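You operate a simulated robot arm through the tools that you are given. There is no shell and no other tool.

You are at the controls of a simulated two-armed robot. One attempt, no reset.

JOB
Stack the small box labelled "Seals" from the top of the coil bench on top of the small box marked "Washers". Put two of the green nut drivers from the top of the motor bench on the top of the electrics bench. Take the small accumulator and put it on the low shelf of the test bench. Pick up the drain can with one hand, pass it to the other hand and put it on the low shelf of the test bench. Put one of the pots from the top of the left bench on top of the wooden block there. Take the funnel and put it in the inside of the green tray. The order is free. Set down upright: drain can, pot.

It is judged by the outcome, as a careful person would: the job done as asked, and still so three seconds after it is handed in. It fails if anything else is knocked over, pushed out of place, dropped, spilled or broken. A push-on lid holds only when it is set on centred and level and pressed home; a screw cap is set on level and turned clockwise until tight.

ROBOT AND FRAMES
Two 7-joint arms with fingered hands on one trunk, on a base that moves. Base frame: it is fixed to the floor where the robot stands at the start and does not move with it; the origin is under the middle of the robot, x ahead of it, y to its left, z up. Units: mm, degrees, N and s.
The left shoulder is at the start at [50, 187, 1232], the right one opposite. With the tool pointing down near the work surface each hand reaches from about 380 to 780 mm from the robot's upright axis, wherever it stands, measured 20 degrees to its own side. Places, roughly: drain can [-1750, 5750, 1000]; funnel (6x6x8 cm) [-1200, 5000, 900]; green nut driver (3x4x12 cm) [-2000, 6200, 1000]; inside of the green tray (26x17 cm) [-3540, 4440, 880]; low shelf of the test bench [0, 5100, 200]; pot [-1250, 5250, 1000]; small accumulator (5x5x14 cm) [-2100, 6100, 1000]; small box [-1500, 3000, 1000]; top of the electrics bench (60x18 cm) [1160, 7020, 880]; wooden block (6x9x8 cm) [-1500, 5200, 900]. Payload 3.6 kg a hand.
The tool frame of a hand sits at the grasp point between the pads (the TCP): z along the fingers, y along the line on which they close. The tips reach 26 mm beyond it. The gripper opens to 88 mm; its body begins 30 mm behind the TCP. The gripper is a hand of 3 fingers: y runs from the thumb to the fingers, the wrist lies at [-17, -98, -164] in the tool frame, and closing takes about 1.5 s.
Orientation is that of the tool frame in the base frame, as a unit quaternion [x, y, z, w]. With the fingers straight down and the wrist toward the robot, the tool's x, y and z point along [0, 1, 0], [1, 0, 0] and [0, 0, -1] of the base frame.

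CONTROLS
- The arms move only by the tool jog_arm. It takes "left_series", "right_series" or both (then of equal length, played together; a hand with none holds still); each is a list of rows, each a list of 7 numbers: the shift along the base's x, y, z in units of 200 mm (1.0 is 200 mm), then the turn, a rotation vector about the base's x, y, z in units of 60 degrees (1.0 is 60 degrees), then the gripper command, from -1 (fully open) to 1 (shut), values between in proportion. In form: [[tx, ty, tz, ax, ay, az, claw], ...]. A call has 1 to 20 rows; each row is the pose to reach, as a shift and turn from the pose commanded when the call began. A call with a number of a shift or a turn outside -1 to 1 is refused whole. Rows are played at 5 a second. More than 50 mm and 8.6 degrees between two rows, or a gripper value outside its range, and nothing of the call is played. Where a pose cannot be reached the arm comes as near as it can. A force on the tool above 40 N (or 10 N above the force at the start of the call, whichever is more), or a blocked arm, ends the call early, and 0.2 s more pass. Each finger travels about 153 mm/s and halts on what it meets, pressing with about 31 N; the grip force reading is that of the motor and also rises with nothing between the fingers. The clock runs only during rows and for 0.2 s after the last one: add rows that repeat a pose to give the fingers time. The reply holds the time, the measured pose of the TCP, the force on the tool along the base axes, the opening and the grip force, in the units named above and with some noise, with the torque about the TCP (base axes, N m) and any sound that the robot's microphone picked up, and new pictures: "pictures" is both (left out), scene, wrist or none (wrist: the cameras of the hands that moved).
- Cameras (640 x 400 px; columns grow to the right, rows downward): "scene" is now at [240.8, -1.4, 1156]; the picture's right is [0.00, -1.00, 0.00], its down [-0.25, -0.00, -0.97] and it looks along [0.97, 0.00, -0.25] (base axes); focal length 214 px, centre (320, 200). "left" rides on the left gripper at [-56, -80, -102] in its tool frame; the picture's right is [-0.73, -0.32, 0.60], its down [0.62, -0.67, 0.41] and it looks along [0.27, 0.68, 0.69] (tool axes); focal length 247 px, centre (320, 200). "right" rides on the right gripper at [56, -80, -102] in its tool frame; the picture's right is [-0.73, 0.32, -0.60], its down [-0.62, -0.66, 0.41] and it looks along [-0.27, 0.68, 0.69] (tool axes); focal length 247 px, centre (320, 200).
- move_column(by): moves the trunk up (or, below 0, down) by that many mm; the arms and the scene camera ride with it, the base frame stays. It gives what a move gives, with no picture.
- roll_base(legs): drives the robot by 1 to 6 legs, each [ahead, left, turn to the left] in mm, mm and degrees, along the robot's own axes; the way and the turn of a leg run together, so that a leg with both is an arc; at most 1500 mm and 180 degrees a leg. The arms and the cameras ride along, it lands a little off, and it stops where it bumps. It gives what a move gives, and a new picture of the scene camera.
- preshape(shape, hand): the hand has 3 fingers and takes this shape, open, in about a second: jaw (thumb against the fingers, like two jaws); tri (thumb and two fingers); tip (a fingertip pinch); poke (one finger out to press); point (the index stretched); flat (the hand flat); cup (the hand cupped); fist (a fist). The gripper value then closes the fingers along that shape, each until it touches; the sizes above hold for jaw. It gives what a move gives, with no picture.
- pan_tilt(pan, tilt): turns the head with the scene camera to pan (to the left, within 60 degrees either way) and tilt (down, from -29 to 69), counted from straight ahead of the robot (the tilt from the chest, where the trunk bows). It gives what a move gives, and a new picture of the scene camera.
- measure_at(camera, pixels): for up to 12 pixels [column, row] of the newest picture of that camera ("zoom" is the newest enlarged one), the place [x, y, z] in the base frame of the surface seen there, good to about 3 mm. It takes no simulated time.
- inspect(camera, box): a new picture of the part [left, top, right, bottom] of that camera's present view, enlarged. It takes no simulated time.
- job_done(): hands the job in; it is judged then, once.

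Open the grippers and draw the arms clear of the work before you hand the job in, unless the task says otherwise.

The tools are called after "Request:" by a JSON object that holds its "name" and its "arguments". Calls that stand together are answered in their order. jog_arm: Moves the arms, as the interface text tells. Its arguments: {"type":"object","properties":{"left_series":{"type":"array"},"right_series":{"type":"array"},"pictures":{"type":"string","enum":["both","scene","wrist","none"]}},"required":[]} The other tools are called the same way: move_column (by) moves the trunk up or down; preshape (shape, hand) gives the hand a shape; roll_base (legs) drives the base; pan_tilt (pan, tilt) turns the head that bears the scene camera; measure_at (camera, pixels) gives the place of the surface under pixels of a picture; inspect (camera, box) takes an enlarged picture of a part of a camera's view; job_done () hands the job in.

At the start:

```text
time_s: 0.0
left_tcp_pos: [504.9, 266.9, 1179.8]
left_ee_rot: [0.708, 0.706, -0.001, 0.0]
left_force: [0.4, -0.4, -0.3]
left_wrist_torque: [0.01, 0.0, 0.01]
left_finger_gap: 87.5
left_grasp_force: 0.1
left_shape: jaw
right_tcp_pos: [549.3, -182.0, 1199.2]
right_ee_rot: [0.707, 0.707, 0.0, 0.0]
right_force: [-0.1, 0.1, 0.4]
right_wrist_torque: [-0.02, -0.02, 0.0]
right_finger_gap: 87.7
right_grasp_force: 0.1
right_shape: jaw
trunk travel left (down, up): [-375.0, 382.0]
robot x, y, heading: [-0.3, -2.9, 0.2]
head pan, tilt (commanded): [0.2, 14.3]
```

scene: 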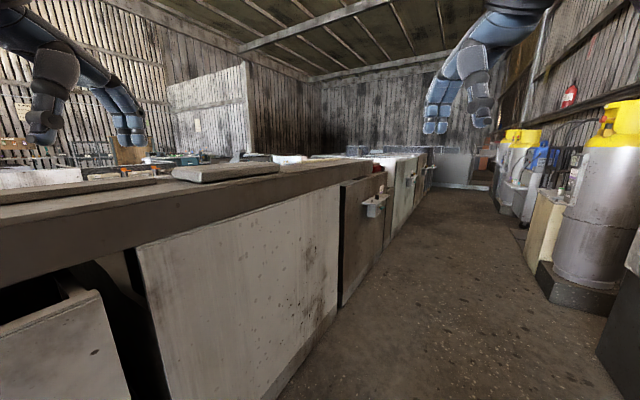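
right: 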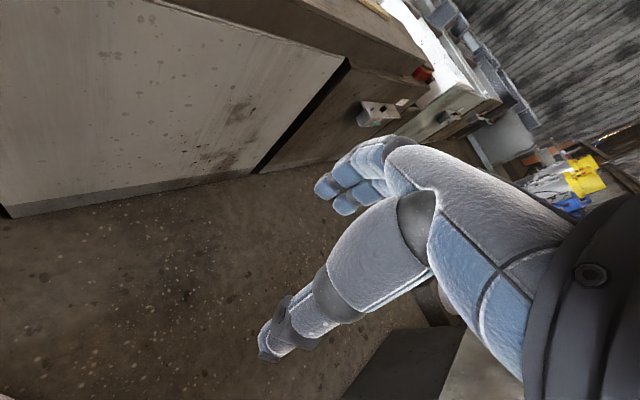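
left: 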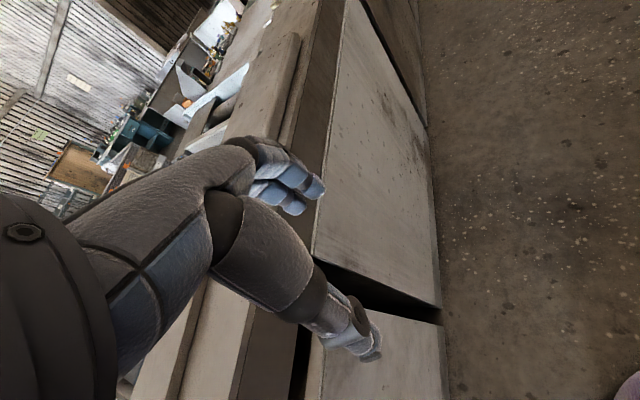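

The scene picture shows a long bench row on my left and an aisle ahead. I pan the head left to see where the work lies.

Request:
{"name": "pan_tilt", "arguments": {"pan": 60, "tilt": 15}}

```text
time_s: 1.3
left_tcp_pos: [505.2, 267.3, 1179.6]
left_ee_rot: [0.707, 0.707, 0.0, 0.0]
left_force: [0.1, -0.7, 0.3]
left_wrist_torque: [0.01, -0.03, -0.01]
left_finger_gap: 87.8
left_grasp_force: 0.0
left_shape: jaw
right_tcp_pos: [549.5, -182.1, 1200.3]
right_ee_rot: [0.707, 0.707, -0.001, 0.0]
right_force: [0.9, 0.3, -0.4]
right_wrist_torque: [-0.01, 0.0, 0.0]
right_finger_gap: 87.6
right_grasp_force: 0.0
right_shape: jaw
trunk travel left (down, up): [-375.0, 382.0]
robot x, y, heading: [-1.6, 1.0, -0.1]
head pan, tilt (commanded): [60.0, 15.0]
```

scene: 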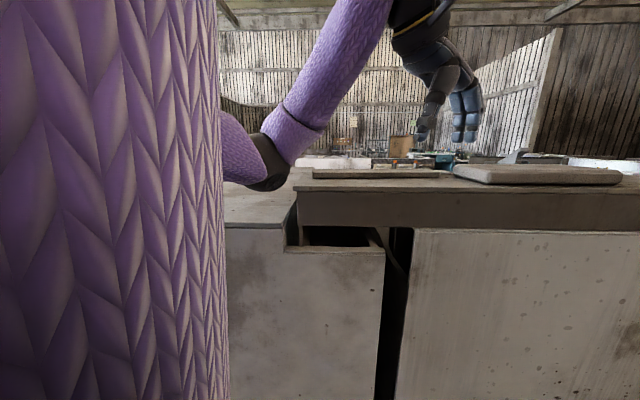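

The bench row sits to the left; I measure several points to learn its edges before turning.

Request:
{"name": "measure_at", "arguments": {"camera": "scene", "pixels": [[260, 215], [320, 215], [450, 215], [600, 220], [560, 170], [400, 150], [330, 162], [460, 158], [300, 380], [520, 390], [240, 225], [600, 165]]}}

Request:
{"name": "pan_tilt", "arguments": {"pan": -60, "tilt": 15}}

```text
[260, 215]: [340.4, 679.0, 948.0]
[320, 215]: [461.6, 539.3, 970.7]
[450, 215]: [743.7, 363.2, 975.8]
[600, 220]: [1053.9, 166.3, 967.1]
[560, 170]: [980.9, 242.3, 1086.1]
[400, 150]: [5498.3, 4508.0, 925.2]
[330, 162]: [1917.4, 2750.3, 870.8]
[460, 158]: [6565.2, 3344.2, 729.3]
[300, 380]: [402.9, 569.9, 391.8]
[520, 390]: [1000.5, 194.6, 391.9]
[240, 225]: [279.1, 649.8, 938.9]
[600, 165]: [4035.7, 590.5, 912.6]
```

```text
time_s: 3.3
left_tcp_pos: [504.2, 265.8, 1179.7]
left_ee_rot: [0.708, 0.707, 0.0, 0.0]
left_force: [0.1, 0.0, -0.4]
left_wrist_torque: [0.0, -0.01, 0.0]
left_finger_gap: 88.1
left_grasp_force: 0.0
left_shape: jaw
right_tcp_pos: [548.6, -182.5, 1200.9]
right_ee_rot: [0.707, 0.707, 0.0, 0.0]
right_force: [-1.2, 0.3, 0.4]
right_wrist_torque: [0.0, 0.02, 0.03]
right_finger_gap: 87.7
right_grasp_force: 0.0
right_shape: jaw
trunk travel left (down, up): [-375.0, 382.0]
robot x, y, heading: [1.4, 3.4, -0.1]
head pan, tilt (commanded): [-60.0, 15.0]
```

scene: 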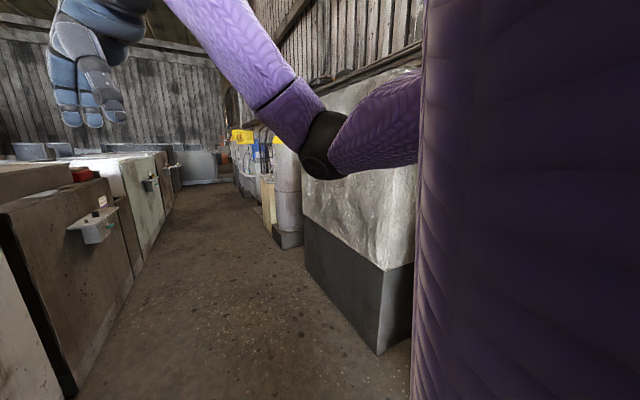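

To the right there is a block and gas bottles; I measure them to know the clearance for turning.

Request:
{"name": "measure_at", "arguments": {"camera": "scene", "pixels": [[380, 350], [380, 200], [305, 230], [285, 190], [250, 150], [100, 350], [90, 170], [150, 180], [220, 180], [30, 150], [400, 90], [20, 330]]}}

Request:
{"name": "pan_tilt", "arguments": {"pan": -60, "tilt": 45}}

```text
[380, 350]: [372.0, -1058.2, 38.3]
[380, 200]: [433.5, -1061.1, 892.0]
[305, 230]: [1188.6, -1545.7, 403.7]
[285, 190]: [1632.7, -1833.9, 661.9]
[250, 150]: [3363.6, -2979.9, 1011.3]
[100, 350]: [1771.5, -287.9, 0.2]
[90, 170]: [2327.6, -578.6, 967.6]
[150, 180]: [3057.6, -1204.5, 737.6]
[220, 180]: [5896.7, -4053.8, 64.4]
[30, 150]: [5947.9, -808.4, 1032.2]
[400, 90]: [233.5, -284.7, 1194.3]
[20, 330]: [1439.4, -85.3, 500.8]
```

```text
time_s: 4.2
left_tcp_pos: [505.0, 266.7, 1179.5]
left_ee_rot: [0.707, 0.707, 0.0, 0.0]
left_force: [0.1, 0.2, 0.0]
left_wrist_torque: [-0.01, 0.02, -0.02]
left_finger_gap: 87.8
left_grasp_force: 0.0
left_shape: jaw
right_tcp_pos: [549.2, -182.1, 1199.2]
right_ee_rot: [0.707, 0.707, 0.0, 0.001]
right_force: [-0.1, 0.4, 0.1]
right_wrist_torque: [0.0, 0.04, 0.01]
right_finger_gap: 87.4
right_grasp_force: 0.0
right_shape: jaw
trunk travel left (down, up): [-375.0, 382.0]
robot x, y, heading: [-0.7, 1.0, -0.0]
head pan, tilt (commanded): [-60.0, 45.0]
```

scene: 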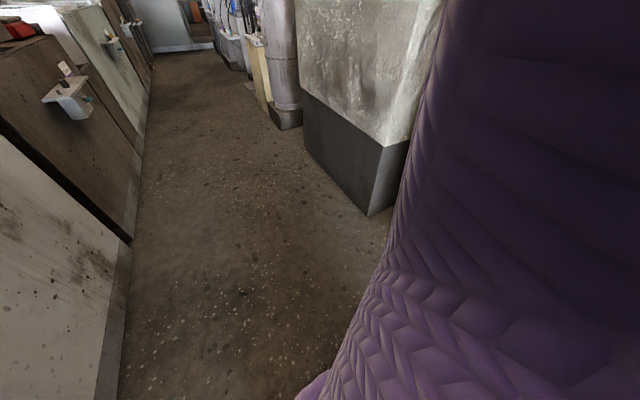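

The aisle is clear around me (bench 750 mm to the left, block 630 mm to the right), so I turn left in place to look back along the aisle.

Request:
{"name": "roll_base", "arguments": {"legs": [[0, 0, 90]]}}

Request:
{"name": "pan_tilt", "arguments": {"pan": 0, "tilt": 15}}

```text
time_s: 8.5
left_tcp_pos: [-266.5, 504.1, 1179.0]
left_ee_rot: [0.0, 1.0, -0.001, 0.0]
left_force: [0.2, 0.1, -0.6]
left_wrist_torque: [0.02, 0.02, -0.01]
left_finger_gap: 87.6
left_grasp_force: 0.1
left_shape: jaw
right_tcp_pos: [182.3, 549.8, 1200.8]
right_ee_rot: [0.0, 1.0, -0.001, -0.001]
right_force: [0.4, 0.2, -0.2]
right_wrist_torque: [0.03, 0.0, 0.04]
right_finger_gap: 87.6
right_grasp_force: 0.1
right_shape: jaw
trunk travel left (down, up): [-375.0, 382.0]
robot x, y, heading: [-1.0, 1.7, 90.1]
head pan, tilt (commanded): [-60.0, 45.0]
```

scene: 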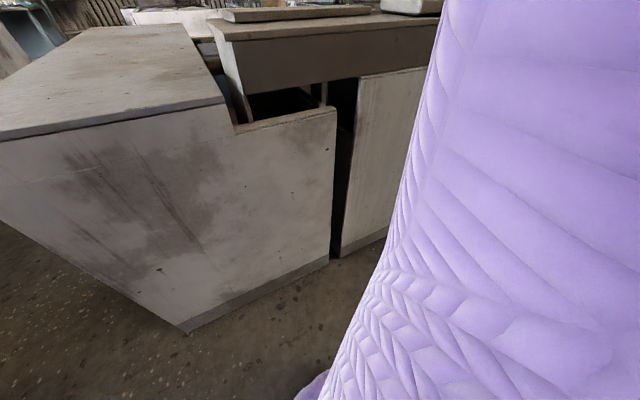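

```text
time_s: 9.8
left_tcp_pos: [-268.2, 504.5, 1179.5]
left_ee_rot: [0.0, 1.0, 0.0, 0.0]
left_force: [-1.2, -1.0, 0.8]
left_wrist_torque: [0.01, -0.02, 0.01]
left_finger_gap: 87.8
left_grasp_force: 0.0
left_shape: jaw
right_tcp_pos: [181.5, 549.3, 1200.2]
right_ee_rot: [0.0, 1.0, 0.0, 0.0]
right_force: [0.0, -0.2, -1.0]
right_wrist_torque: [-0.01, 0.0, -0.01]
right_finger_gap: 87.7
right_grasp_force: 0.0
right_shape: jaw
trunk travel left (down, up): [-375.0, 382.0]
robot x, y, heading: [0.9, -1.4, 90.0]
head pan, tilt (commanded): [0.0, 15.0]
```

scene: 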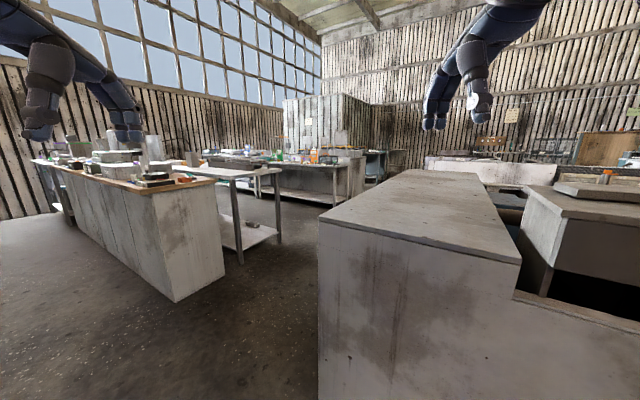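

Now I see the workshop: a bench in the left middle (70–230, 150–300), others behind it. I look closer and measure key points.

Request:
{"name": "inspect", "arguments": {"camera": "scene", "box": [20, 110, 280, 272]}}

Request:
{"name": "measure_at", "arguments": {"camera": "scene", "pixels": [[160, 185], [215, 180], [175, 300], [80, 175], [225, 275], [40, 165], [60, 220], [250, 170], [240, 262], [325, 225], [318, 380], [400, 180]]}}

Request:
{"name": "inspect", "arguments": {"camera": "scene", "box": [200, 120, 460, 282]}}

```text
2.46 times, centred on (150, 191) of scene
```

zoom: 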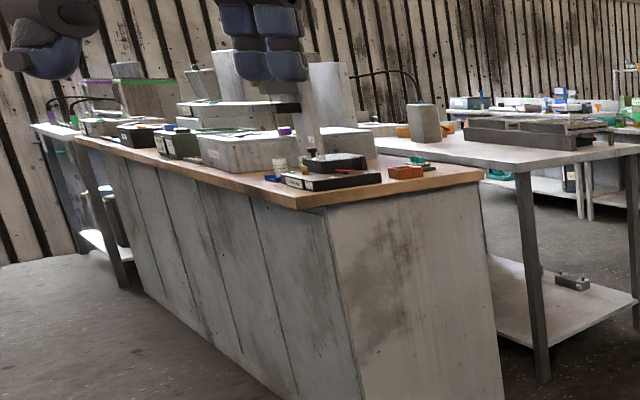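

```text
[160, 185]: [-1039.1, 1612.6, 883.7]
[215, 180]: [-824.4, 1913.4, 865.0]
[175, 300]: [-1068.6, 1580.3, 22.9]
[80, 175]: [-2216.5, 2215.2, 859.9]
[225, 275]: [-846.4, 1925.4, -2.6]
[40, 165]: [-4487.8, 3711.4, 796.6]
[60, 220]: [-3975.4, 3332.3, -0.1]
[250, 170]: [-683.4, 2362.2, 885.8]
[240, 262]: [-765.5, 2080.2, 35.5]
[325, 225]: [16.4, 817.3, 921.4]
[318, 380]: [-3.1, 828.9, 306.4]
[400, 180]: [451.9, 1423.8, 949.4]
```

```text
2.46 times, centred on (330, 201) of scene
```

zoom: 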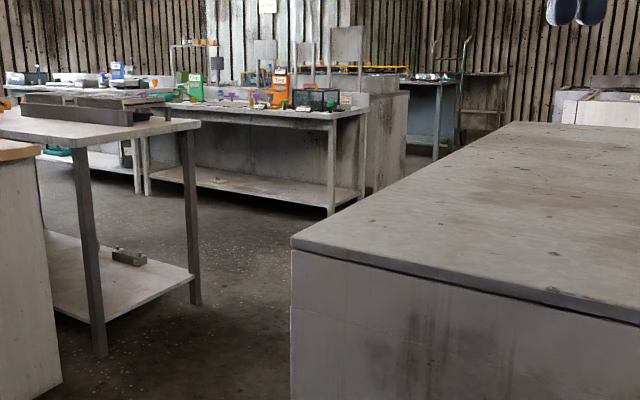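

The passage between the wood-topped bench end and the big cabinet corner runs along heading ~57°. I turn to that heading, sidestep left into line with it, and look.

Request:
{"name": "roll_base", "arguments": {"legs": [[0, 0, -32.5], [0, 1090, 0]]}}

```text
time_s: 16.9
left_tcp_pos: [-870.3, 1161.5, 1180.8]
left_ee_rot: [0.284, 0.959, 0.0, 0.0]
left_force: [-0.6, -0.5, -0.1]
left_wrist_torque: [0.02, 0.03, 0.01]
left_finger_gap: 87.8
left_grasp_force: 0.0
left_shape: jaw
right_tcp_pos: [-469.4, 954.5, 1199.6]
right_ee_rot: [0.284, 0.959, 0.0, 0.001]
right_force: [0.3, 0.9, 0.3]
right_wrist_torque: [0.0, -0.02, 0.04]
right_finger_gap: 87.4
right_grasp_force: 0.1
right_shape: jaw
trunk travel left (down, up): [-375.0, 382.0]
robot x, y, heading: [-919.1, 589.5, 57.0]
head pan, tilt (commanded): [0.0, 15.0]
```

scene: 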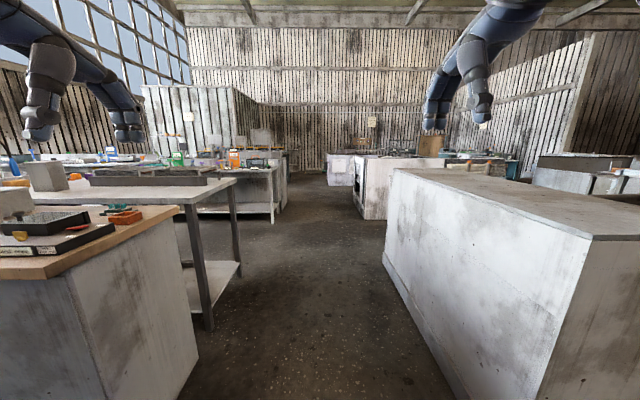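

The passage ahead is open from column ~240 to ~390. I measure the bench corners and zoom on the far benches.

Request:
{"name": "measure_at", "arguments": {"camera": "scene", "pixels": [[185, 212], [195, 350], [50, 270], [235, 180], [207, 320], [238, 275], [385, 240], [395, 175], [360, 210], [328, 183], [272, 215], [270, 170]]}}

Request:
{"name": "inspect", "arguments": {"camera": "scene", "box": [0, 130, 160, 230]}}

Request:
{"name": "inspect", "arguments": {"camera": "scene", "box": [150, 130, 310, 230]}}

Request:
{"name": "inspect", "arguments": {"camera": "scene", "box": [300, 110, 540, 260]}}

```text
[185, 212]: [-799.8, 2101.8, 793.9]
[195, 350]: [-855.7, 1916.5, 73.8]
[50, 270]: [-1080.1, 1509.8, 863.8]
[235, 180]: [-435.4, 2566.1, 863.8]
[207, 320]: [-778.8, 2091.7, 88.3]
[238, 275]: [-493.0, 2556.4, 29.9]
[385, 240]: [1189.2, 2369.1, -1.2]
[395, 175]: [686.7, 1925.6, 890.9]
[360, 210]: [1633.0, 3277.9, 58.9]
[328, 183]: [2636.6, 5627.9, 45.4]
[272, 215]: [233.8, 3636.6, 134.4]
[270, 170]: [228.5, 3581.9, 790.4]
```

```text
4.00 times, centred on (80, 180) of scene
```

zoom: 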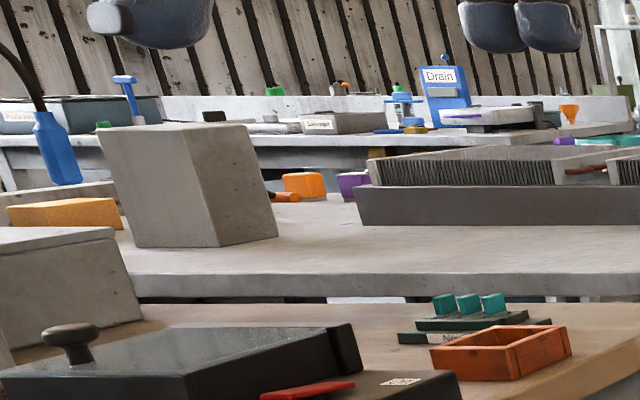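

```text
4.00 times, centred on (230, 180) of scene
```

zoom: 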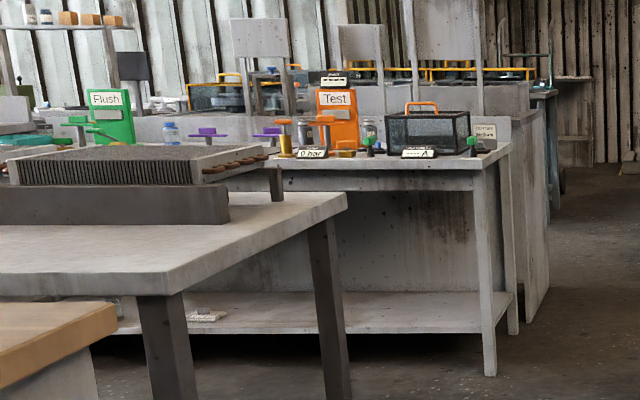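

```text
2.67 times, centred on (420, 185) of scene
```

zoom: 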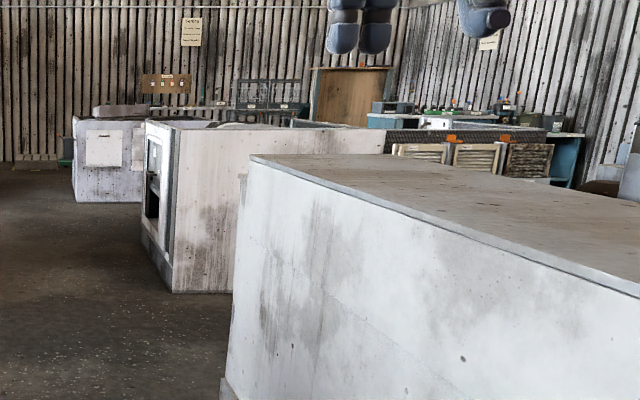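

I measure the stations: the sign "Test", the bench behind, and shelf points.

Request:
{"name": "inspect", "arguments": {"camera": "scene", "box": [150, 130, 310, 230]}}

Request:
{"name": "measure_at", "arguments": {"camera": "zoom", "pixels": [[336, 100], [430, 140], [400, 310], [200, 312], [505, 150], [490, 370], [110, 100], [530, 310], [470, 165], [60, 130], [260, 45], [555, 100]]}}

```text
4.00 times, centred on (230, 180) of scene
```

zoom: 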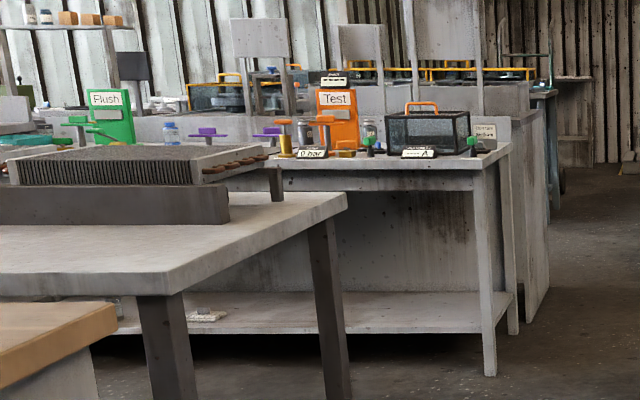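

```text
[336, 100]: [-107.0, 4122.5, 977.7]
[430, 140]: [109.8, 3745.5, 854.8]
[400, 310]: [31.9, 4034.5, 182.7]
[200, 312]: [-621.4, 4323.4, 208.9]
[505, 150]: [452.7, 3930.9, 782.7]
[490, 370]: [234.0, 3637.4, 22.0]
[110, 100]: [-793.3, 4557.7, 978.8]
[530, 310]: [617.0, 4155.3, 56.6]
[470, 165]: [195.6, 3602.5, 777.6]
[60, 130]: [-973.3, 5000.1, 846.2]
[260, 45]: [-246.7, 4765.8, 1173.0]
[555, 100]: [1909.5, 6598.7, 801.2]
```

The right ends of the benches all line up, leaving an aisle; between the coil bench and the Test/Flush row there is another ~1.2 m aisle. I drive ahead to that crossing and look left.

Request:
{"name": "roll_base", "arguments": {"legs": [[1500, 0, 0], [450, 0, 0]]}}

Request:
{"name": "pan_tilt", "arguments": {"pan": 50, "tilt": 15}}

```text
time_s: 26.7
left_tcp_pos: [191.8, 2793.6, 1179.3]
left_ee_rot: [0.285, 0.959, -0.001, -0.001]
left_force: [-0.3, 1.0, 0.0]
left_wrist_torque: [-0.04, -0.03, -0.02]
left_finger_gap: 87.7
left_grasp_force: 0.1
left_shape: jaw
right_tcp_pos: [593.6, 2586.7, 1200.3]
right_ee_rot: [0.284, 0.959, -0.001, -0.001]
right_force: [0.2, 0.0, -0.2]
right_wrist_torque: [-0.01, -0.02, -0.01]
right_finger_gap: 87.5
right_grasp_force: 0.0
right_shape: jaw
trunk travel left (down, up): [-375.0, 382.0]
robot x, y, heading: [141.3, 2223.9, 57.0]
head pan, tilt (commanded): [0.0, 15.0]
```

scene: 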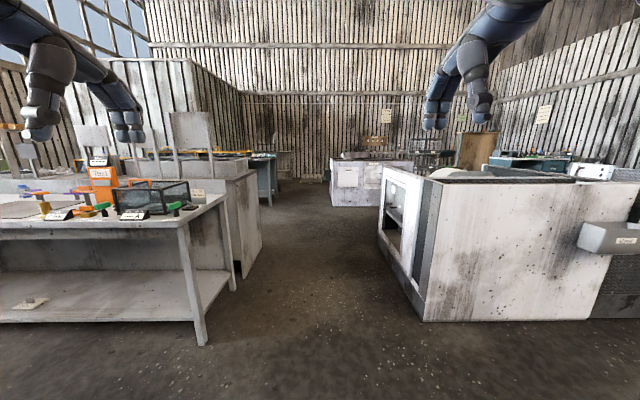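

```text
time_s: 27.9
left_tcp_pos: [193.6, 2791.7, 1180.1]
left_ee_rot: [0.284, 0.959, 0.001, 0.0]
left_force: [0.1, 0.2, 0.7]
left_wrist_torque: [-0.01, -0.01, -0.01]
left_finger_gap: 87.6
left_grasp_force: 0.0
left_shape: jaw
right_tcp_pos: [592.1, 2585.0, 1200.3]
right_ee_rot: [0.284, 0.959, 0.0, 0.0]
right_force: [0.0, 1.0, -0.5]
right_wrist_torque: [0.01, -0.01, 0.0]
right_finger_gap: 87.8
right_grasp_force: 0.1
right_shape: jaw
trunk travel left (down, up): [-375.0, 382.0]
robot x, y, heading: [139.2, 2220.8, 57.0]
head pan, tilt (commanded): [50.0, 15.0]
```

scene: 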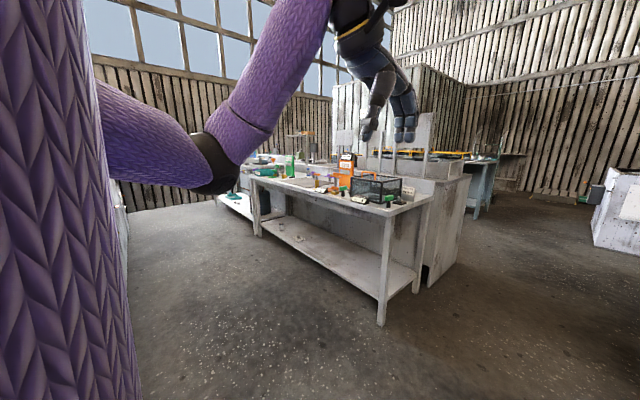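

The arm blocks that view, so I advance 600 mm and turn left to face down the aisle between the coil bench and the Test/Flush row.

Request:
{"name": "roll_base", "arguments": {"legs": [[600, 0, 0], [0, 0, 90]]}}

Request:
{"name": "pan_tilt", "arguments": {"pan": 0, "tilt": 15}}

```text
time_s: 35.0
left_tcp_pos: [-100.7, 2785.2, 1180.3]
left_ee_rot: [-0.471, 0.882, 0.0, -0.001]
left_force: [-0.7, 0.0, 0.6]
left_wrist_torque: [0.0, 0.01, 0.02]
left_finger_gap: 87.7
left_grasp_force: 0.0
left_shape: jaw
right_tcp_pos: [112.8, 3182.4, 1200.2]
right_ee_rot: [-0.471, 0.882, 0.0, 0.001]
right_force: [0.1, -0.7, -1.0]
right_wrist_torque: [0.01, 0.03, -0.01]
right_finger_gap: 87.8
right_grasp_force: 0.0
right_shape: jaw
trunk travel left (down, up): [-375.0, 382.0]
robot x, y, heading: [473.3, 2725.5, 146.1]
head pan, tilt (commanded): [50.0, 15.0]
```

scene: 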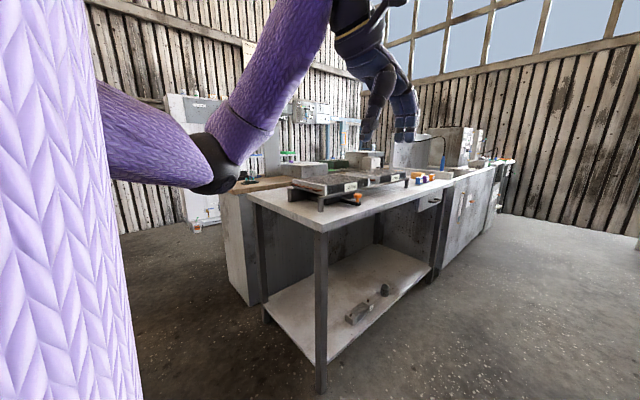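

```text
time_s: 36.2
left_tcp_pos: [-99.1, 2785.7, 1179.6]
left_ee_rot: [-0.47, 0.883, 0.0, 0.0]
left_force: [0.1, 0.1, -0.1]
left_wrist_torque: [0.0, -0.02, -0.01]
left_finger_gap: 87.7
left_grasp_force: 0.0
left_shape: jaw
right_tcp_pos: [113.2, 3182.8, 1199.7]
right_ee_rot: [-0.471, 0.882, 0.001, -0.001]
right_force: [0.3, 0.0, -0.8]
right_wrist_torque: [0.01, 0.03, 0.01]
right_finger_gap: 87.7
right_grasp_force: 0.1
right_shape: jaw
trunk travel left (down, up): [-375.0, 382.0]
robot x, y, heading: [464.4, 2720.3, 146.3]
head pan, tilt (commanded): [0.0, 15.0]
```

scene: 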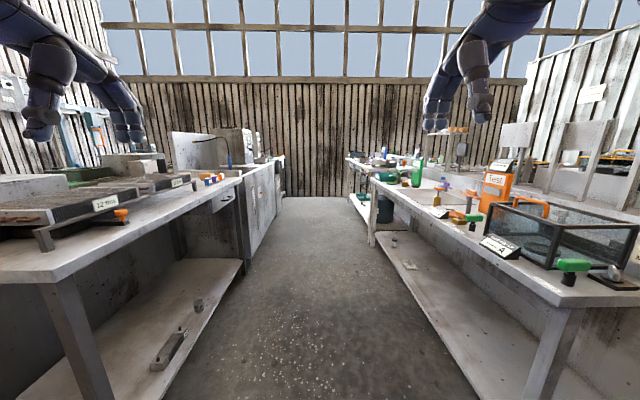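

Now I look down the aisle: coil bench on the left, Test bench on the right, more beyond. I zoom into each side.

Request:
{"name": "inspect", "arguments": {"camera": "scene", "box": [340, 140, 440, 202]}}

Request:
{"name": "inspect", "arguments": {"camera": "scene", "box": [200, 120, 320, 195]}}

Request:
{"name": "inspect", "arguments": {"camera": "scene", "box": [0, 130, 250, 286]}}

Request:
{"name": "inspect", "arguments": {"camera": "scene", "box": [400, 130, 640, 280]}}

```text
6.40 times, centred on (390, 171) of scene
```

zoom: 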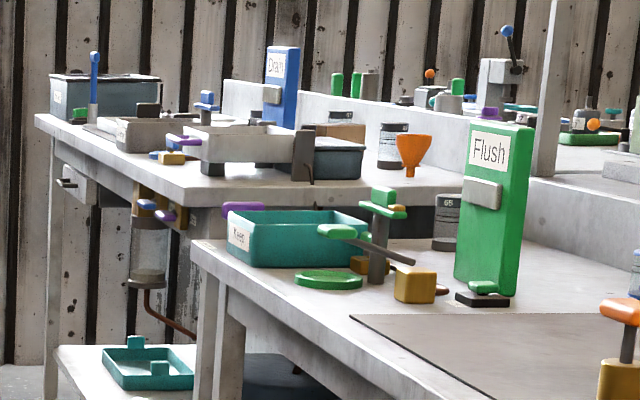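

```text
5.33 times, centred on (260, 158) of scene
```

zoom: 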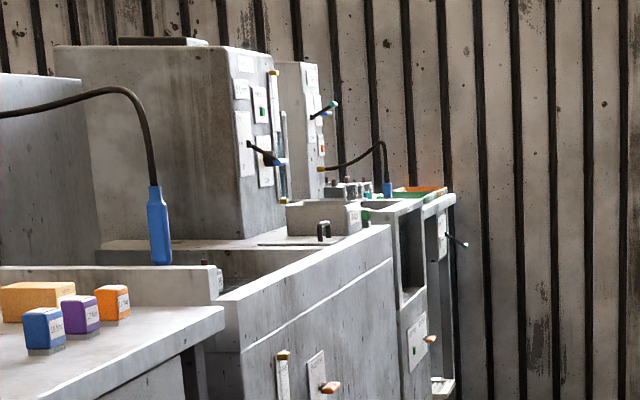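

```text
2.56 times, centred on (125, 208) of scene
```

zoom: 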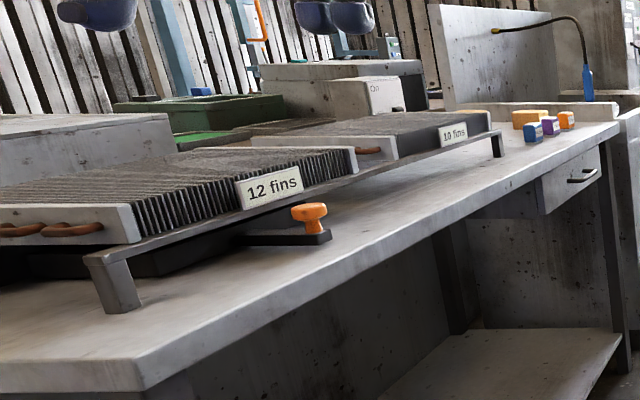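

```text
2.67 times, centred on (520, 205) of scene
```

zoom: 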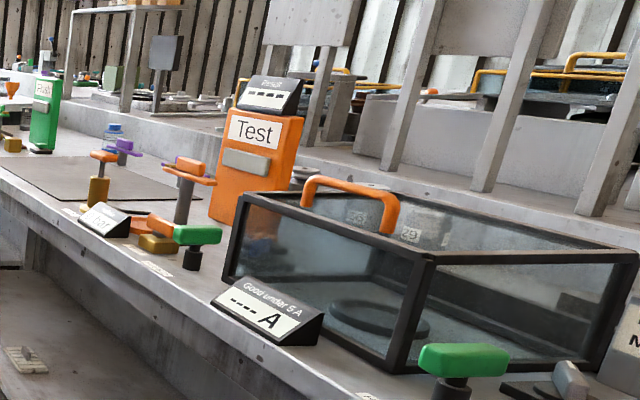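

The orange funnel is near (412,150 in the first zoom) on the Drain bench, and small boxes stand at the coil bench's far end. I re-zoom and measure.

Request:
{"name": "inspect", "arguments": {"camera": "scene", "box": [340, 140, 440, 202]}}

Request:
{"name": "measure_at", "arguments": {"camera": "zoom", "pixels": [[412, 150], [280, 105], [250, 145], [100, 100], [290, 245], [495, 160], [80, 210], [145, 370], [340, 85], [150, 135], [450, 215], [230, 260]]}}

Request:
{"name": "measure_at", "arguments": {"camera": "scene", "pixels": [[207, 182], [214, 179], [222, 177], [205, 176], [120, 240], [240, 275], [270, 205], [280, 170], [400, 240], [600, 300], [240, 235], [45, 275]]}}

```text
6.40 times, centred on (390, 171) of scene
```

zoom: 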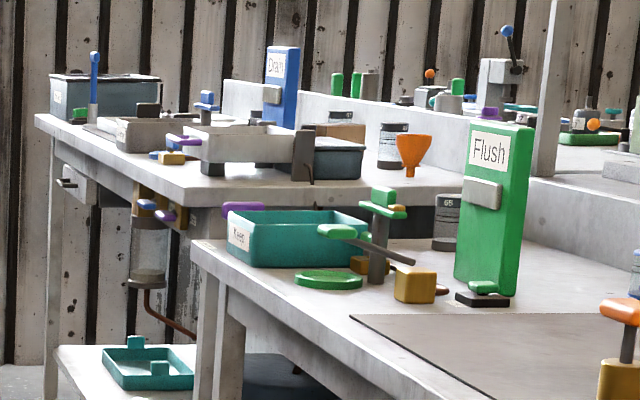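

```text
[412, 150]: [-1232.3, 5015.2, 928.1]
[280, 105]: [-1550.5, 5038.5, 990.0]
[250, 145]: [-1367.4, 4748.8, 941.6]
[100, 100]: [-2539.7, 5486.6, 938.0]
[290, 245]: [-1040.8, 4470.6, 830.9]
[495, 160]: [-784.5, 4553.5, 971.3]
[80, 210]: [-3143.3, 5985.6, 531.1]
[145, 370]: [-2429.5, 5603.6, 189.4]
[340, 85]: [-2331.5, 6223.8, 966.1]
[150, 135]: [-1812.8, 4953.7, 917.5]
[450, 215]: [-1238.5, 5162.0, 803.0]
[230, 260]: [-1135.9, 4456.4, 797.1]
```

```text
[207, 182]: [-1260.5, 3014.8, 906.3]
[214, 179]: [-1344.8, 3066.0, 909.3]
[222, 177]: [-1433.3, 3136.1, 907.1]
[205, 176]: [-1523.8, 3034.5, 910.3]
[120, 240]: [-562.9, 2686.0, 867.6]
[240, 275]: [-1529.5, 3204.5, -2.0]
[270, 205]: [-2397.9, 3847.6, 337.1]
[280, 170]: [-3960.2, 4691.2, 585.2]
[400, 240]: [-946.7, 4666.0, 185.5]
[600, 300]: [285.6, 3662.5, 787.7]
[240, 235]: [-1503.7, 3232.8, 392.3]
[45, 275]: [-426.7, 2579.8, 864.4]
```

The boxes stand near the aisle side of the coil bench around (-1345, 3066). I drive 1700 mm down the aisle and turn left to face the coil bench there.

Request:
{"name": "roll_base", "arguments": {"legs": [[0, 0, 1.2], [1500, 0, 0], [210, 0, 0], [0, 0, 90]]}}

Request:
{"name": "pan_tilt", "arguments": {"pan": 0, "tilt": 40}}

```text
time_s: 49.1
left_tcp_pos: [-1040.3, 3087.8, 1181.0]
left_ee_rot: [0.958, -0.287, 0.0, 0.0]
left_force: [-0.6, -0.3, -0.1]
left_wrist_torque: [0.01, -0.05, 0.02]
left_finger_gap: 87.8
left_grasp_force: 0.1
left_shape: jaw
right_tcp_pos: [-1439.0, 3298.8, 1200.1]
right_ee_rot: [0.958, -0.288, 0.0, 0.0]
right_force: [-1.0, 0.0, 0.1]
right_wrist_torque: [0.01, 0.01, -0.01]
right_finger_gap: 87.9
right_grasp_force: 0.0
right_shape: jaw
trunk travel left (down, up): [-375.0, 382.0]
robot x, y, heading: [-983.1, 3651.9, -123.7]
head pan, tilt (commanded): [0.0, 15.0]
```

scene: 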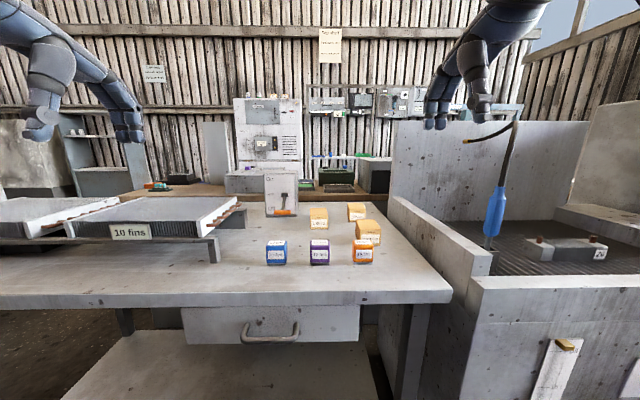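

```text
time_s: 50.0
left_tcp_pos: [-1040.7, 3087.9, 1180.2]
left_ee_rot: [0.958, -0.288, 0.0, 0.0]
left_force: [-0.2, 0.7, 0.0]
left_wrist_torque: [0.0, 0.0, 0.02]
left_finger_gap: 87.8
left_grasp_force: 0.1
left_shape: jaw
right_tcp_pos: [-1439.8, 3299.3, 1199.8]
right_ee_rot: [0.958, -0.288, 0.0, 0.0]
right_force: [0.2, -0.6, 0.2]
right_wrist_torque: [-0.02, 0.01, 0.02]
right_finger_gap: 87.8
right_grasp_force: 0.0
right_shape: jaw
trunk travel left (down, up): [-375.0, 382.0]
robot x, y, heading: [-984.2, 3655.7, -123.6]
head pan, tilt (commanded): [0.0, 40.0]
```

scene: 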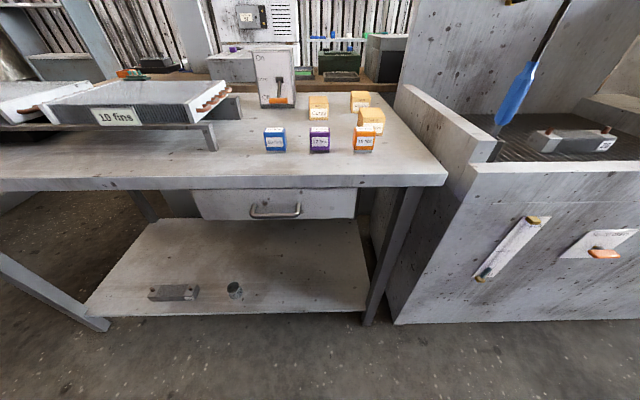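

The coloured and yellow small boxes are at (275–365, 95–150). I zoom in to read the labels.

Request:
{"name": "inspect", "arguments": {"camera": "scene", "box": [250, 85, 400, 165]}}

Request:
{"name": "measure_at", "arguments": {"camera": "scene", "pixels": [[275, 146], [319, 146], [364, 146], [318, 98], [360, 95], [371, 112], [275, 130], [319, 130], [365, 130], [430, 180], [20, 180], [250, 100]]}}

```text
4.27 times, centred on (325, 125) of scene
```

zoom: 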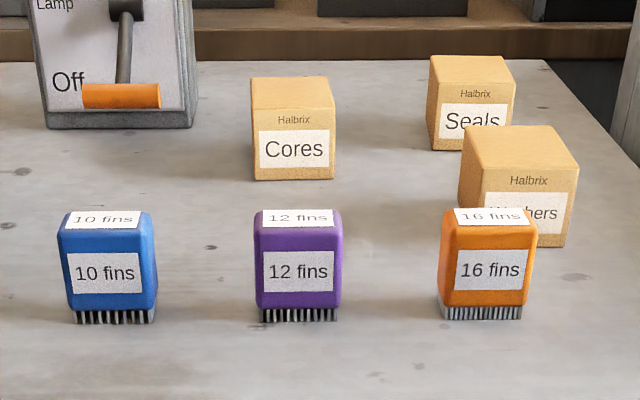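

```text
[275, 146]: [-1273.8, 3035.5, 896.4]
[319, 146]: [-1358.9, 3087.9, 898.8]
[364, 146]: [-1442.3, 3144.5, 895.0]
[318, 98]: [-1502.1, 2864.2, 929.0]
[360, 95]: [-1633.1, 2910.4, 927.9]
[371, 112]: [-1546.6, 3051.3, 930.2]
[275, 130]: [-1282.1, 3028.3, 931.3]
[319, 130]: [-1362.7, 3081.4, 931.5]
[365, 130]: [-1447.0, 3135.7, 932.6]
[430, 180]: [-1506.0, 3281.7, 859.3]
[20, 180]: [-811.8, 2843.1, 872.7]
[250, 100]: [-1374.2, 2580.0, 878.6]
```

The cardboard boxes read Cores, Seals and Washers. I measure the top corners of Seals and Washers in the zoom.

Request:
{"name": "measure_at", "arguments": {"camera": "zoom", "pixels": [[434, 57], [500, 57], [437, 82], [512, 85], [474, 70], [470, 128], [562, 128], [483, 165], [575, 165], [520, 145], [470, 140], [520, 240]]}}

Request:
{"name": "inspect", "arguments": {"camera": "scene", "box": [340, 85, 400, 123]}}

```text
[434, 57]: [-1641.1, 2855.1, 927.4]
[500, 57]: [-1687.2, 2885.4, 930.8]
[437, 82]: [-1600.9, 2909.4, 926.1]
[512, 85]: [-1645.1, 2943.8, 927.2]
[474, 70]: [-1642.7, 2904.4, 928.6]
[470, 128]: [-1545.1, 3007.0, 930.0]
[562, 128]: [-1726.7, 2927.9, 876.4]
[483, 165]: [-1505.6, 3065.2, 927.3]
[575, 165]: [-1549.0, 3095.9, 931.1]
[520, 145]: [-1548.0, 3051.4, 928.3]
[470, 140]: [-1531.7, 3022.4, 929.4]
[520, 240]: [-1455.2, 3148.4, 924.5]
```

```text
10.53 times, centred on (370, 104) of scene
```

zoom: 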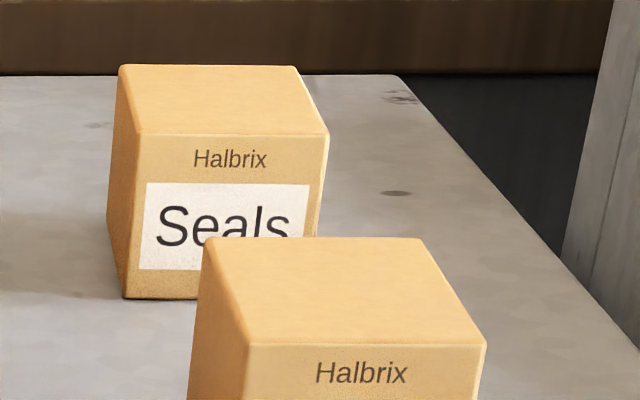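

Seals sits at about (-1643, 2898) and Washers at (-1547, 3051), both on the right hand's side. I tilt down to see my own base before driving closer.

Request:
{"name": "pan_tilt", "arguments": {"pan": 0, "tilt": 69}}

```text
time_s: 50.9
left_tcp_pos: [-1040.5, 3087.6, 1181.1]
left_ee_rot: [0.958, -0.288, 0.0, 0.001]
left_force: [0.4, -0.2, 0.6]
left_wrist_torque: [0.01, -0.01, 0.01]
left_finger_gap: 87.8
left_grasp_force: 0.1
left_shape: jaw
right_tcp_pos: [-1439.7, 3298.6, 1200.7]
right_ee_rot: [0.958, -0.288, 0.001, 0.0]
right_force: [-0.2, 0.0, 0.7]
right_wrist_torque: [-0.02, -0.02, 0.01]
right_finger_gap: 87.7
right_grasp_force: 0.1
right_shape: jaw
trunk travel left (down, up): [-375.0, 382.0]
robot x, y, heading: [-988.7, 3661.0, -123.4]
head pan, tilt (commanded): [0.0, 68.8]
```

scene: 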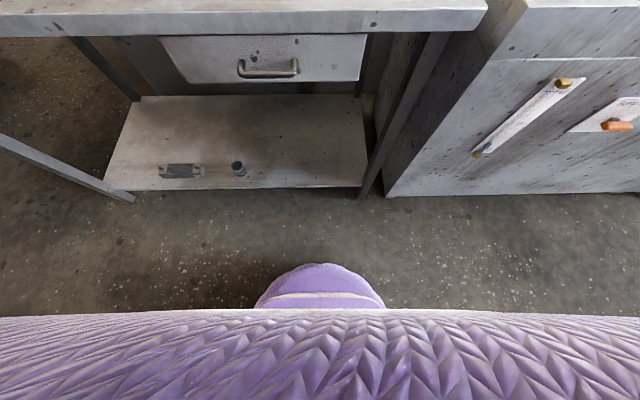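

A rounded purple base front is seen at (320, 268); I measure it and the bench edge.

Request:
{"name": "measure_at", "arguments": {"camera": "scene", "pixels": [[320, 266], [320, 280], [260, 300], [380, 300], [320, 320], [320, 30], [320, 12], [440, 20], [320, 185], [100, 315], [560, 330], [320, 350]]}}

```text
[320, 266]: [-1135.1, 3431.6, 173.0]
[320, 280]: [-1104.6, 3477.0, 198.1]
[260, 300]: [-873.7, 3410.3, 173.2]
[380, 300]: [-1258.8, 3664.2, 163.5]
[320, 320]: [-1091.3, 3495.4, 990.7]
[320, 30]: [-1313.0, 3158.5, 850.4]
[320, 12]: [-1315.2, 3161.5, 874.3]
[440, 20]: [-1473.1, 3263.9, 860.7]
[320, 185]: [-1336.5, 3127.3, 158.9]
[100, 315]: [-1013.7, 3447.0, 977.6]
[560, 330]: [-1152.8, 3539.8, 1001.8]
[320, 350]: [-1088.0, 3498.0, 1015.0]
```

Base radius is about 275 mm and the bench edge is 600 mm ahead, so I can advance ~280 mm. First I check heights of the objects around with a level view.

Request:
{"name": "pan_tilt", "arguments": {"pan": 0, "tilt": 25}}

Request:
{"name": "measure_at", "arguments": {"camera": "scene", "pixels": [[281, 140], [410, 175], [470, 215], [395, 90], [500, 170], [560, 240], [500, 90], [620, 90], [110, 170], [215, 205], [230, 175], [200, 260]]}}

```text
time_s: 52.0
left_tcp_pos: [-1040.2, 3088.5, 1179.8]
left_ee_rot: [0.958, -0.288, 0.0, 0.0]
left_force: [-0.3, 0.1, 0.0]
left_wrist_torque: [-0.04, -0.02, -0.02]
left_finger_gap: 87.5
left_grasp_force: 0.0
left_shape: jaw
right_tcp_pos: [-1439.8, 3299.5, 1199.5]
right_ee_rot: [0.958, -0.288, 0.0, 0.0]
right_force: [-0.1, -0.8, 0.6]
right_wrist_torque: [0.0, 0.0, -0.01]
right_finger_gap: 87.7
right_grasp_force: 0.0
right_shape: jaw
trunk travel left (down, up): [-375.0, 382.0]
robot x, y, heading: [-986.1, 3654.9, -123.4]
head pan, tilt (commanded): [0.0, 25.0]
```

scene: 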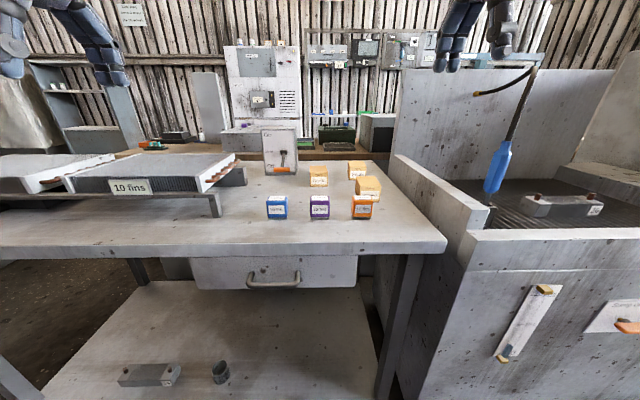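

```text
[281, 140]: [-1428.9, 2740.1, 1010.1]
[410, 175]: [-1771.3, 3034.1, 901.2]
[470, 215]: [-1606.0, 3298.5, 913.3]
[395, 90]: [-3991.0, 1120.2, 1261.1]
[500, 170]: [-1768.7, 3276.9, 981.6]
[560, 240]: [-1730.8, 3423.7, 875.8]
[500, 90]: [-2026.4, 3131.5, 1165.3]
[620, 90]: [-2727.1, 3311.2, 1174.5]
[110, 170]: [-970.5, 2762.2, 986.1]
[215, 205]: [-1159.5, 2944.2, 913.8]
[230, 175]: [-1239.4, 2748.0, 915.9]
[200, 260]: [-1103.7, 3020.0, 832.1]
```

Heights near the hands' path are below 1020 mm except the hose far right, so I move ahead 280 mm and 50 mm left to bring both boxes into the right hand's reach.

Request:
{"name": "roll_base", "arguments": {"legs": [[280, 50, 0]]}}

Request:
{"name": "pan_tilt", "arguments": {"pan": -15, "tilt": 45}}

```text
time_s: 54.0
left_tcp_pos: [-1152.2, 2826.1, 1178.9]
left_ee_rot: [0.958, -0.288, 0.0, -0.001]
left_force: [-1.1, 0.0, 0.0]
left_wrist_torque: [0.01, 0.0, 0.04]
left_finger_gap: 87.6
left_grasp_force: 0.1
left_shape: jaw
right_tcp_pos: [-1551.0, 3036.6, 1199.8]
right_ee_rot: [0.958, -0.287, 0.001, -0.002]
right_force: [0.5, 0.2, 0.1]
right_wrist_torque: [-0.01, -0.02, -0.02]
right_finger_gap: 87.8
right_grasp_force: 0.1
right_shape: jaw
trunk travel left (down, up): [-375.0, 382.0]
robot x, y, heading: [-1097.0, 3395.8, -123.5]
head pan, tilt (commanded): [0.0, 25.0]
```

scene: 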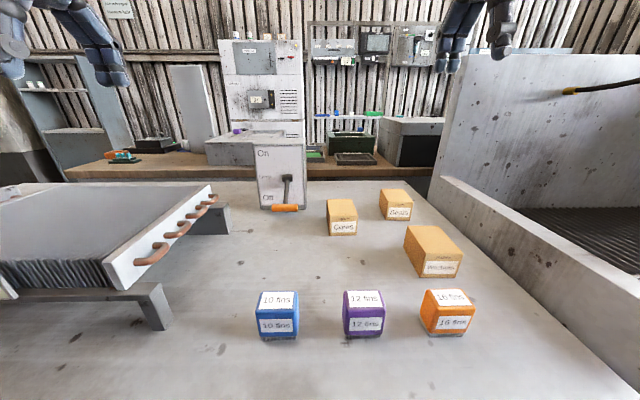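

```text
time_s: 54.9
left_tcp_pos: [-1151.7, 2828.1, 1180.2]
left_ee_rot: [0.958, -0.287, 0.0, 0.0]
left_force: [0.3, 0.9, -0.2]
left_wrist_torque: [0.0, 0.03, 0.02]
left_finger_gap: 87.4
left_grasp_force: 0.1
left_shape: jaw
right_tcp_pos: [-1550.9, 3037.6, 1200.1]
right_ee_rot: [0.958, -0.288, 0.0, 0.0]
right_force: [0.4, 0.5, -0.7]
right_wrist_torque: [0.0, 0.01, -0.01]
right_finger_gap: 87.7
right_grasp_force: 0.0
right_shape: jaw
trunk travel left (down, up): [-375.0, 382.0]
robot x, y, heading: [-1095.0, 3393.4, -123.4]
head pan, tilt (commanded): [-15.0, 45.0]
```

scene: 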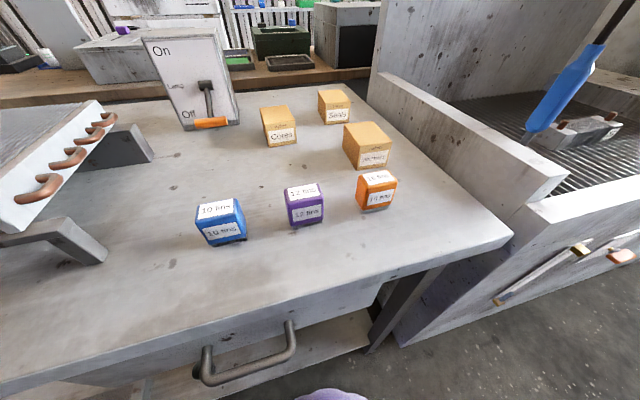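

Now at closer range I zoom on the boxes and measure the corners.

Request:
{"name": "inspect", "arguments": {"camera": "scene", "box": [300, 80, 400, 142]}}

Request:
{"name": "measure_at", "arguments": {"camera": "scene", "pixels": [[335, 97], [367, 137], [345, 115], [352, 105], [321, 115], [320, 91], [350, 130], [355, 150]]}}

```text
6.40 times, centred on (350, 111) of scene
```

zoom: 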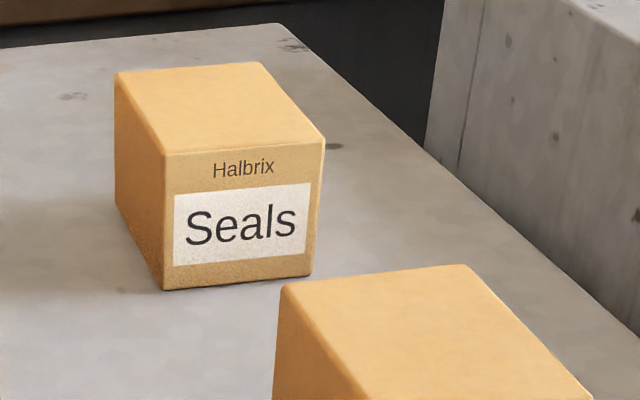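

```text
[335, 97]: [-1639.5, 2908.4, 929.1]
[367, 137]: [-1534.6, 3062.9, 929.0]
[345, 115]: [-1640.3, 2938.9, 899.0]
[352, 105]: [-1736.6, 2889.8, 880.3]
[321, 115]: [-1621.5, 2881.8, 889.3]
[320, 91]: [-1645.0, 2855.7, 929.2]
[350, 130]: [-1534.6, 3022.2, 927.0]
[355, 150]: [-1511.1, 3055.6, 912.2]
```

Request:
{"name": "measure_at", "arguments": {"camera": "zoom", "pixels": [[120, 76], [256, 67], [168, 150], [318, 142], [215, 105], [290, 289], [462, 270], [230, 285], [165, 280], [310, 270], [60, 300], [425, 330]]}}

Request:
{"name": "inspect", "arguments": {"camera": "scene", "box": [320, 110, 420, 172]}}

```text
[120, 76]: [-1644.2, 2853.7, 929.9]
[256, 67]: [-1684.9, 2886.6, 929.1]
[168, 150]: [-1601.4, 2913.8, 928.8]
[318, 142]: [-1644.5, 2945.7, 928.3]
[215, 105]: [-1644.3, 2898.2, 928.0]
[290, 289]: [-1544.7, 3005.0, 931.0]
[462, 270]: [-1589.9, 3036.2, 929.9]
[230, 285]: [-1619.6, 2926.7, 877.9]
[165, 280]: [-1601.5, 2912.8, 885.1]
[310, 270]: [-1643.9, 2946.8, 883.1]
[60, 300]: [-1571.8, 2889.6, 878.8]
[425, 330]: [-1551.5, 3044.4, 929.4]
```

```text
6.40 times, centred on (370, 141) of scene
```

zoom: 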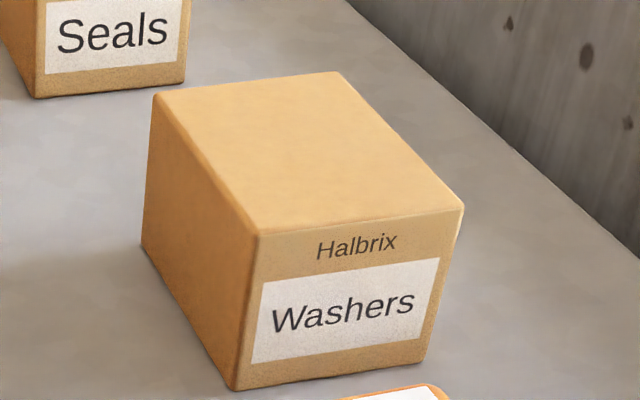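

Request:
{"name": "measure_at", "arguments": {"camera": "zoom", "pixels": [[158, 97], [335, 78], [260, 230], [458, 205], [300, 150], [235, 382], [420, 355], [345, 220], [205, 160], [400, 145]]}}

```text
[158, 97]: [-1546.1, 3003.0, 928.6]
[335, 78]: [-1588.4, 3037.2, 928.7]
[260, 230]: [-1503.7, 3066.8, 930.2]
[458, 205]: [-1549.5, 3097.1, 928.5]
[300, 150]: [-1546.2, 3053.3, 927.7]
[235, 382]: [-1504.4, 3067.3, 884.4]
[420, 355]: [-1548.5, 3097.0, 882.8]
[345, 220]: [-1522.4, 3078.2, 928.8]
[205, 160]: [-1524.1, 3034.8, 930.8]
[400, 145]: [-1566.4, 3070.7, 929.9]
```

Seals centre ≈ (-1644, 2900, top 929), Washers centre ≈ (-1547, 3051), bench z ≈ 878. I swing the right hand above Seals while turning it toward closing across the 56 mm width.

Request:
{"name": "jog_arm", "arguments": {"right_series": [[-0.058, -0.086, 0, 0, 0, 0.125, -1], [-0.116, -0.172, 0, 0, 0, 0.25, -1], [-0.174, -0.259, 0, 0, 0, 0.375, -1], [-0.232, -0.345, 0, 0, 0, 0.5, -1], [-0.29, -0.431, 0, 0, 0, 0.625, -1], [-0.348, -0.517, 0, 0, 0, 0.75, -1], [-0.406, -0.604, 0, 0, 0, 0.875, -1], [-0.464, -0.69, 0, 0, 0, 1.0, -1]], "pictures": "both"}}

```text
time_s: 56.6
left_tcp_pos: [-1154.2, 2827.9, 1179.5]
left_ee_rot: [0.957, -0.289, 0.001, -0.001]
left_force: [-0.5, -0.1, 0.1]
left_wrist_torque: [0.05, -0.06, 0.0]
left_finger_gap: 87.7
left_grasp_force: 0.1
left_shape: jaw
right_tcp_pos: [-1617.8, 2945.2, 1182.9]
right_ee_rot: [0.973, 0.231, -0.001, 0.001]
right_force: [0.1, -0.9, -1.1]
right_wrist_torque: [0.02, -0.02, 0.01]
right_finger_gap: 87.7
right_grasp_force: 0.0
right_shape: jaw
right hand out of reach, approached as far as the arm can: row 7, 8
trunk travel left (down, up): [-375.0, 382.0]
robot x, y, heading: [-1099.2, 3394.8, -123.4]
head pan, tilt (commanded): [-15.0, 45.0]
```

scene: 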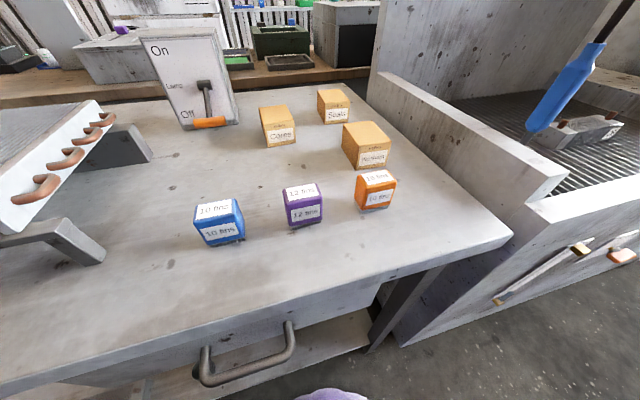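
right: 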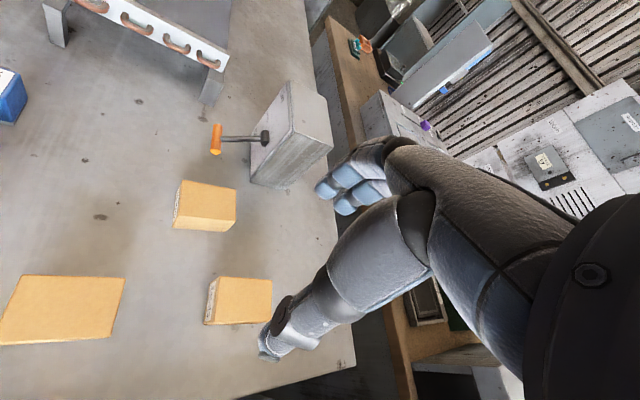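

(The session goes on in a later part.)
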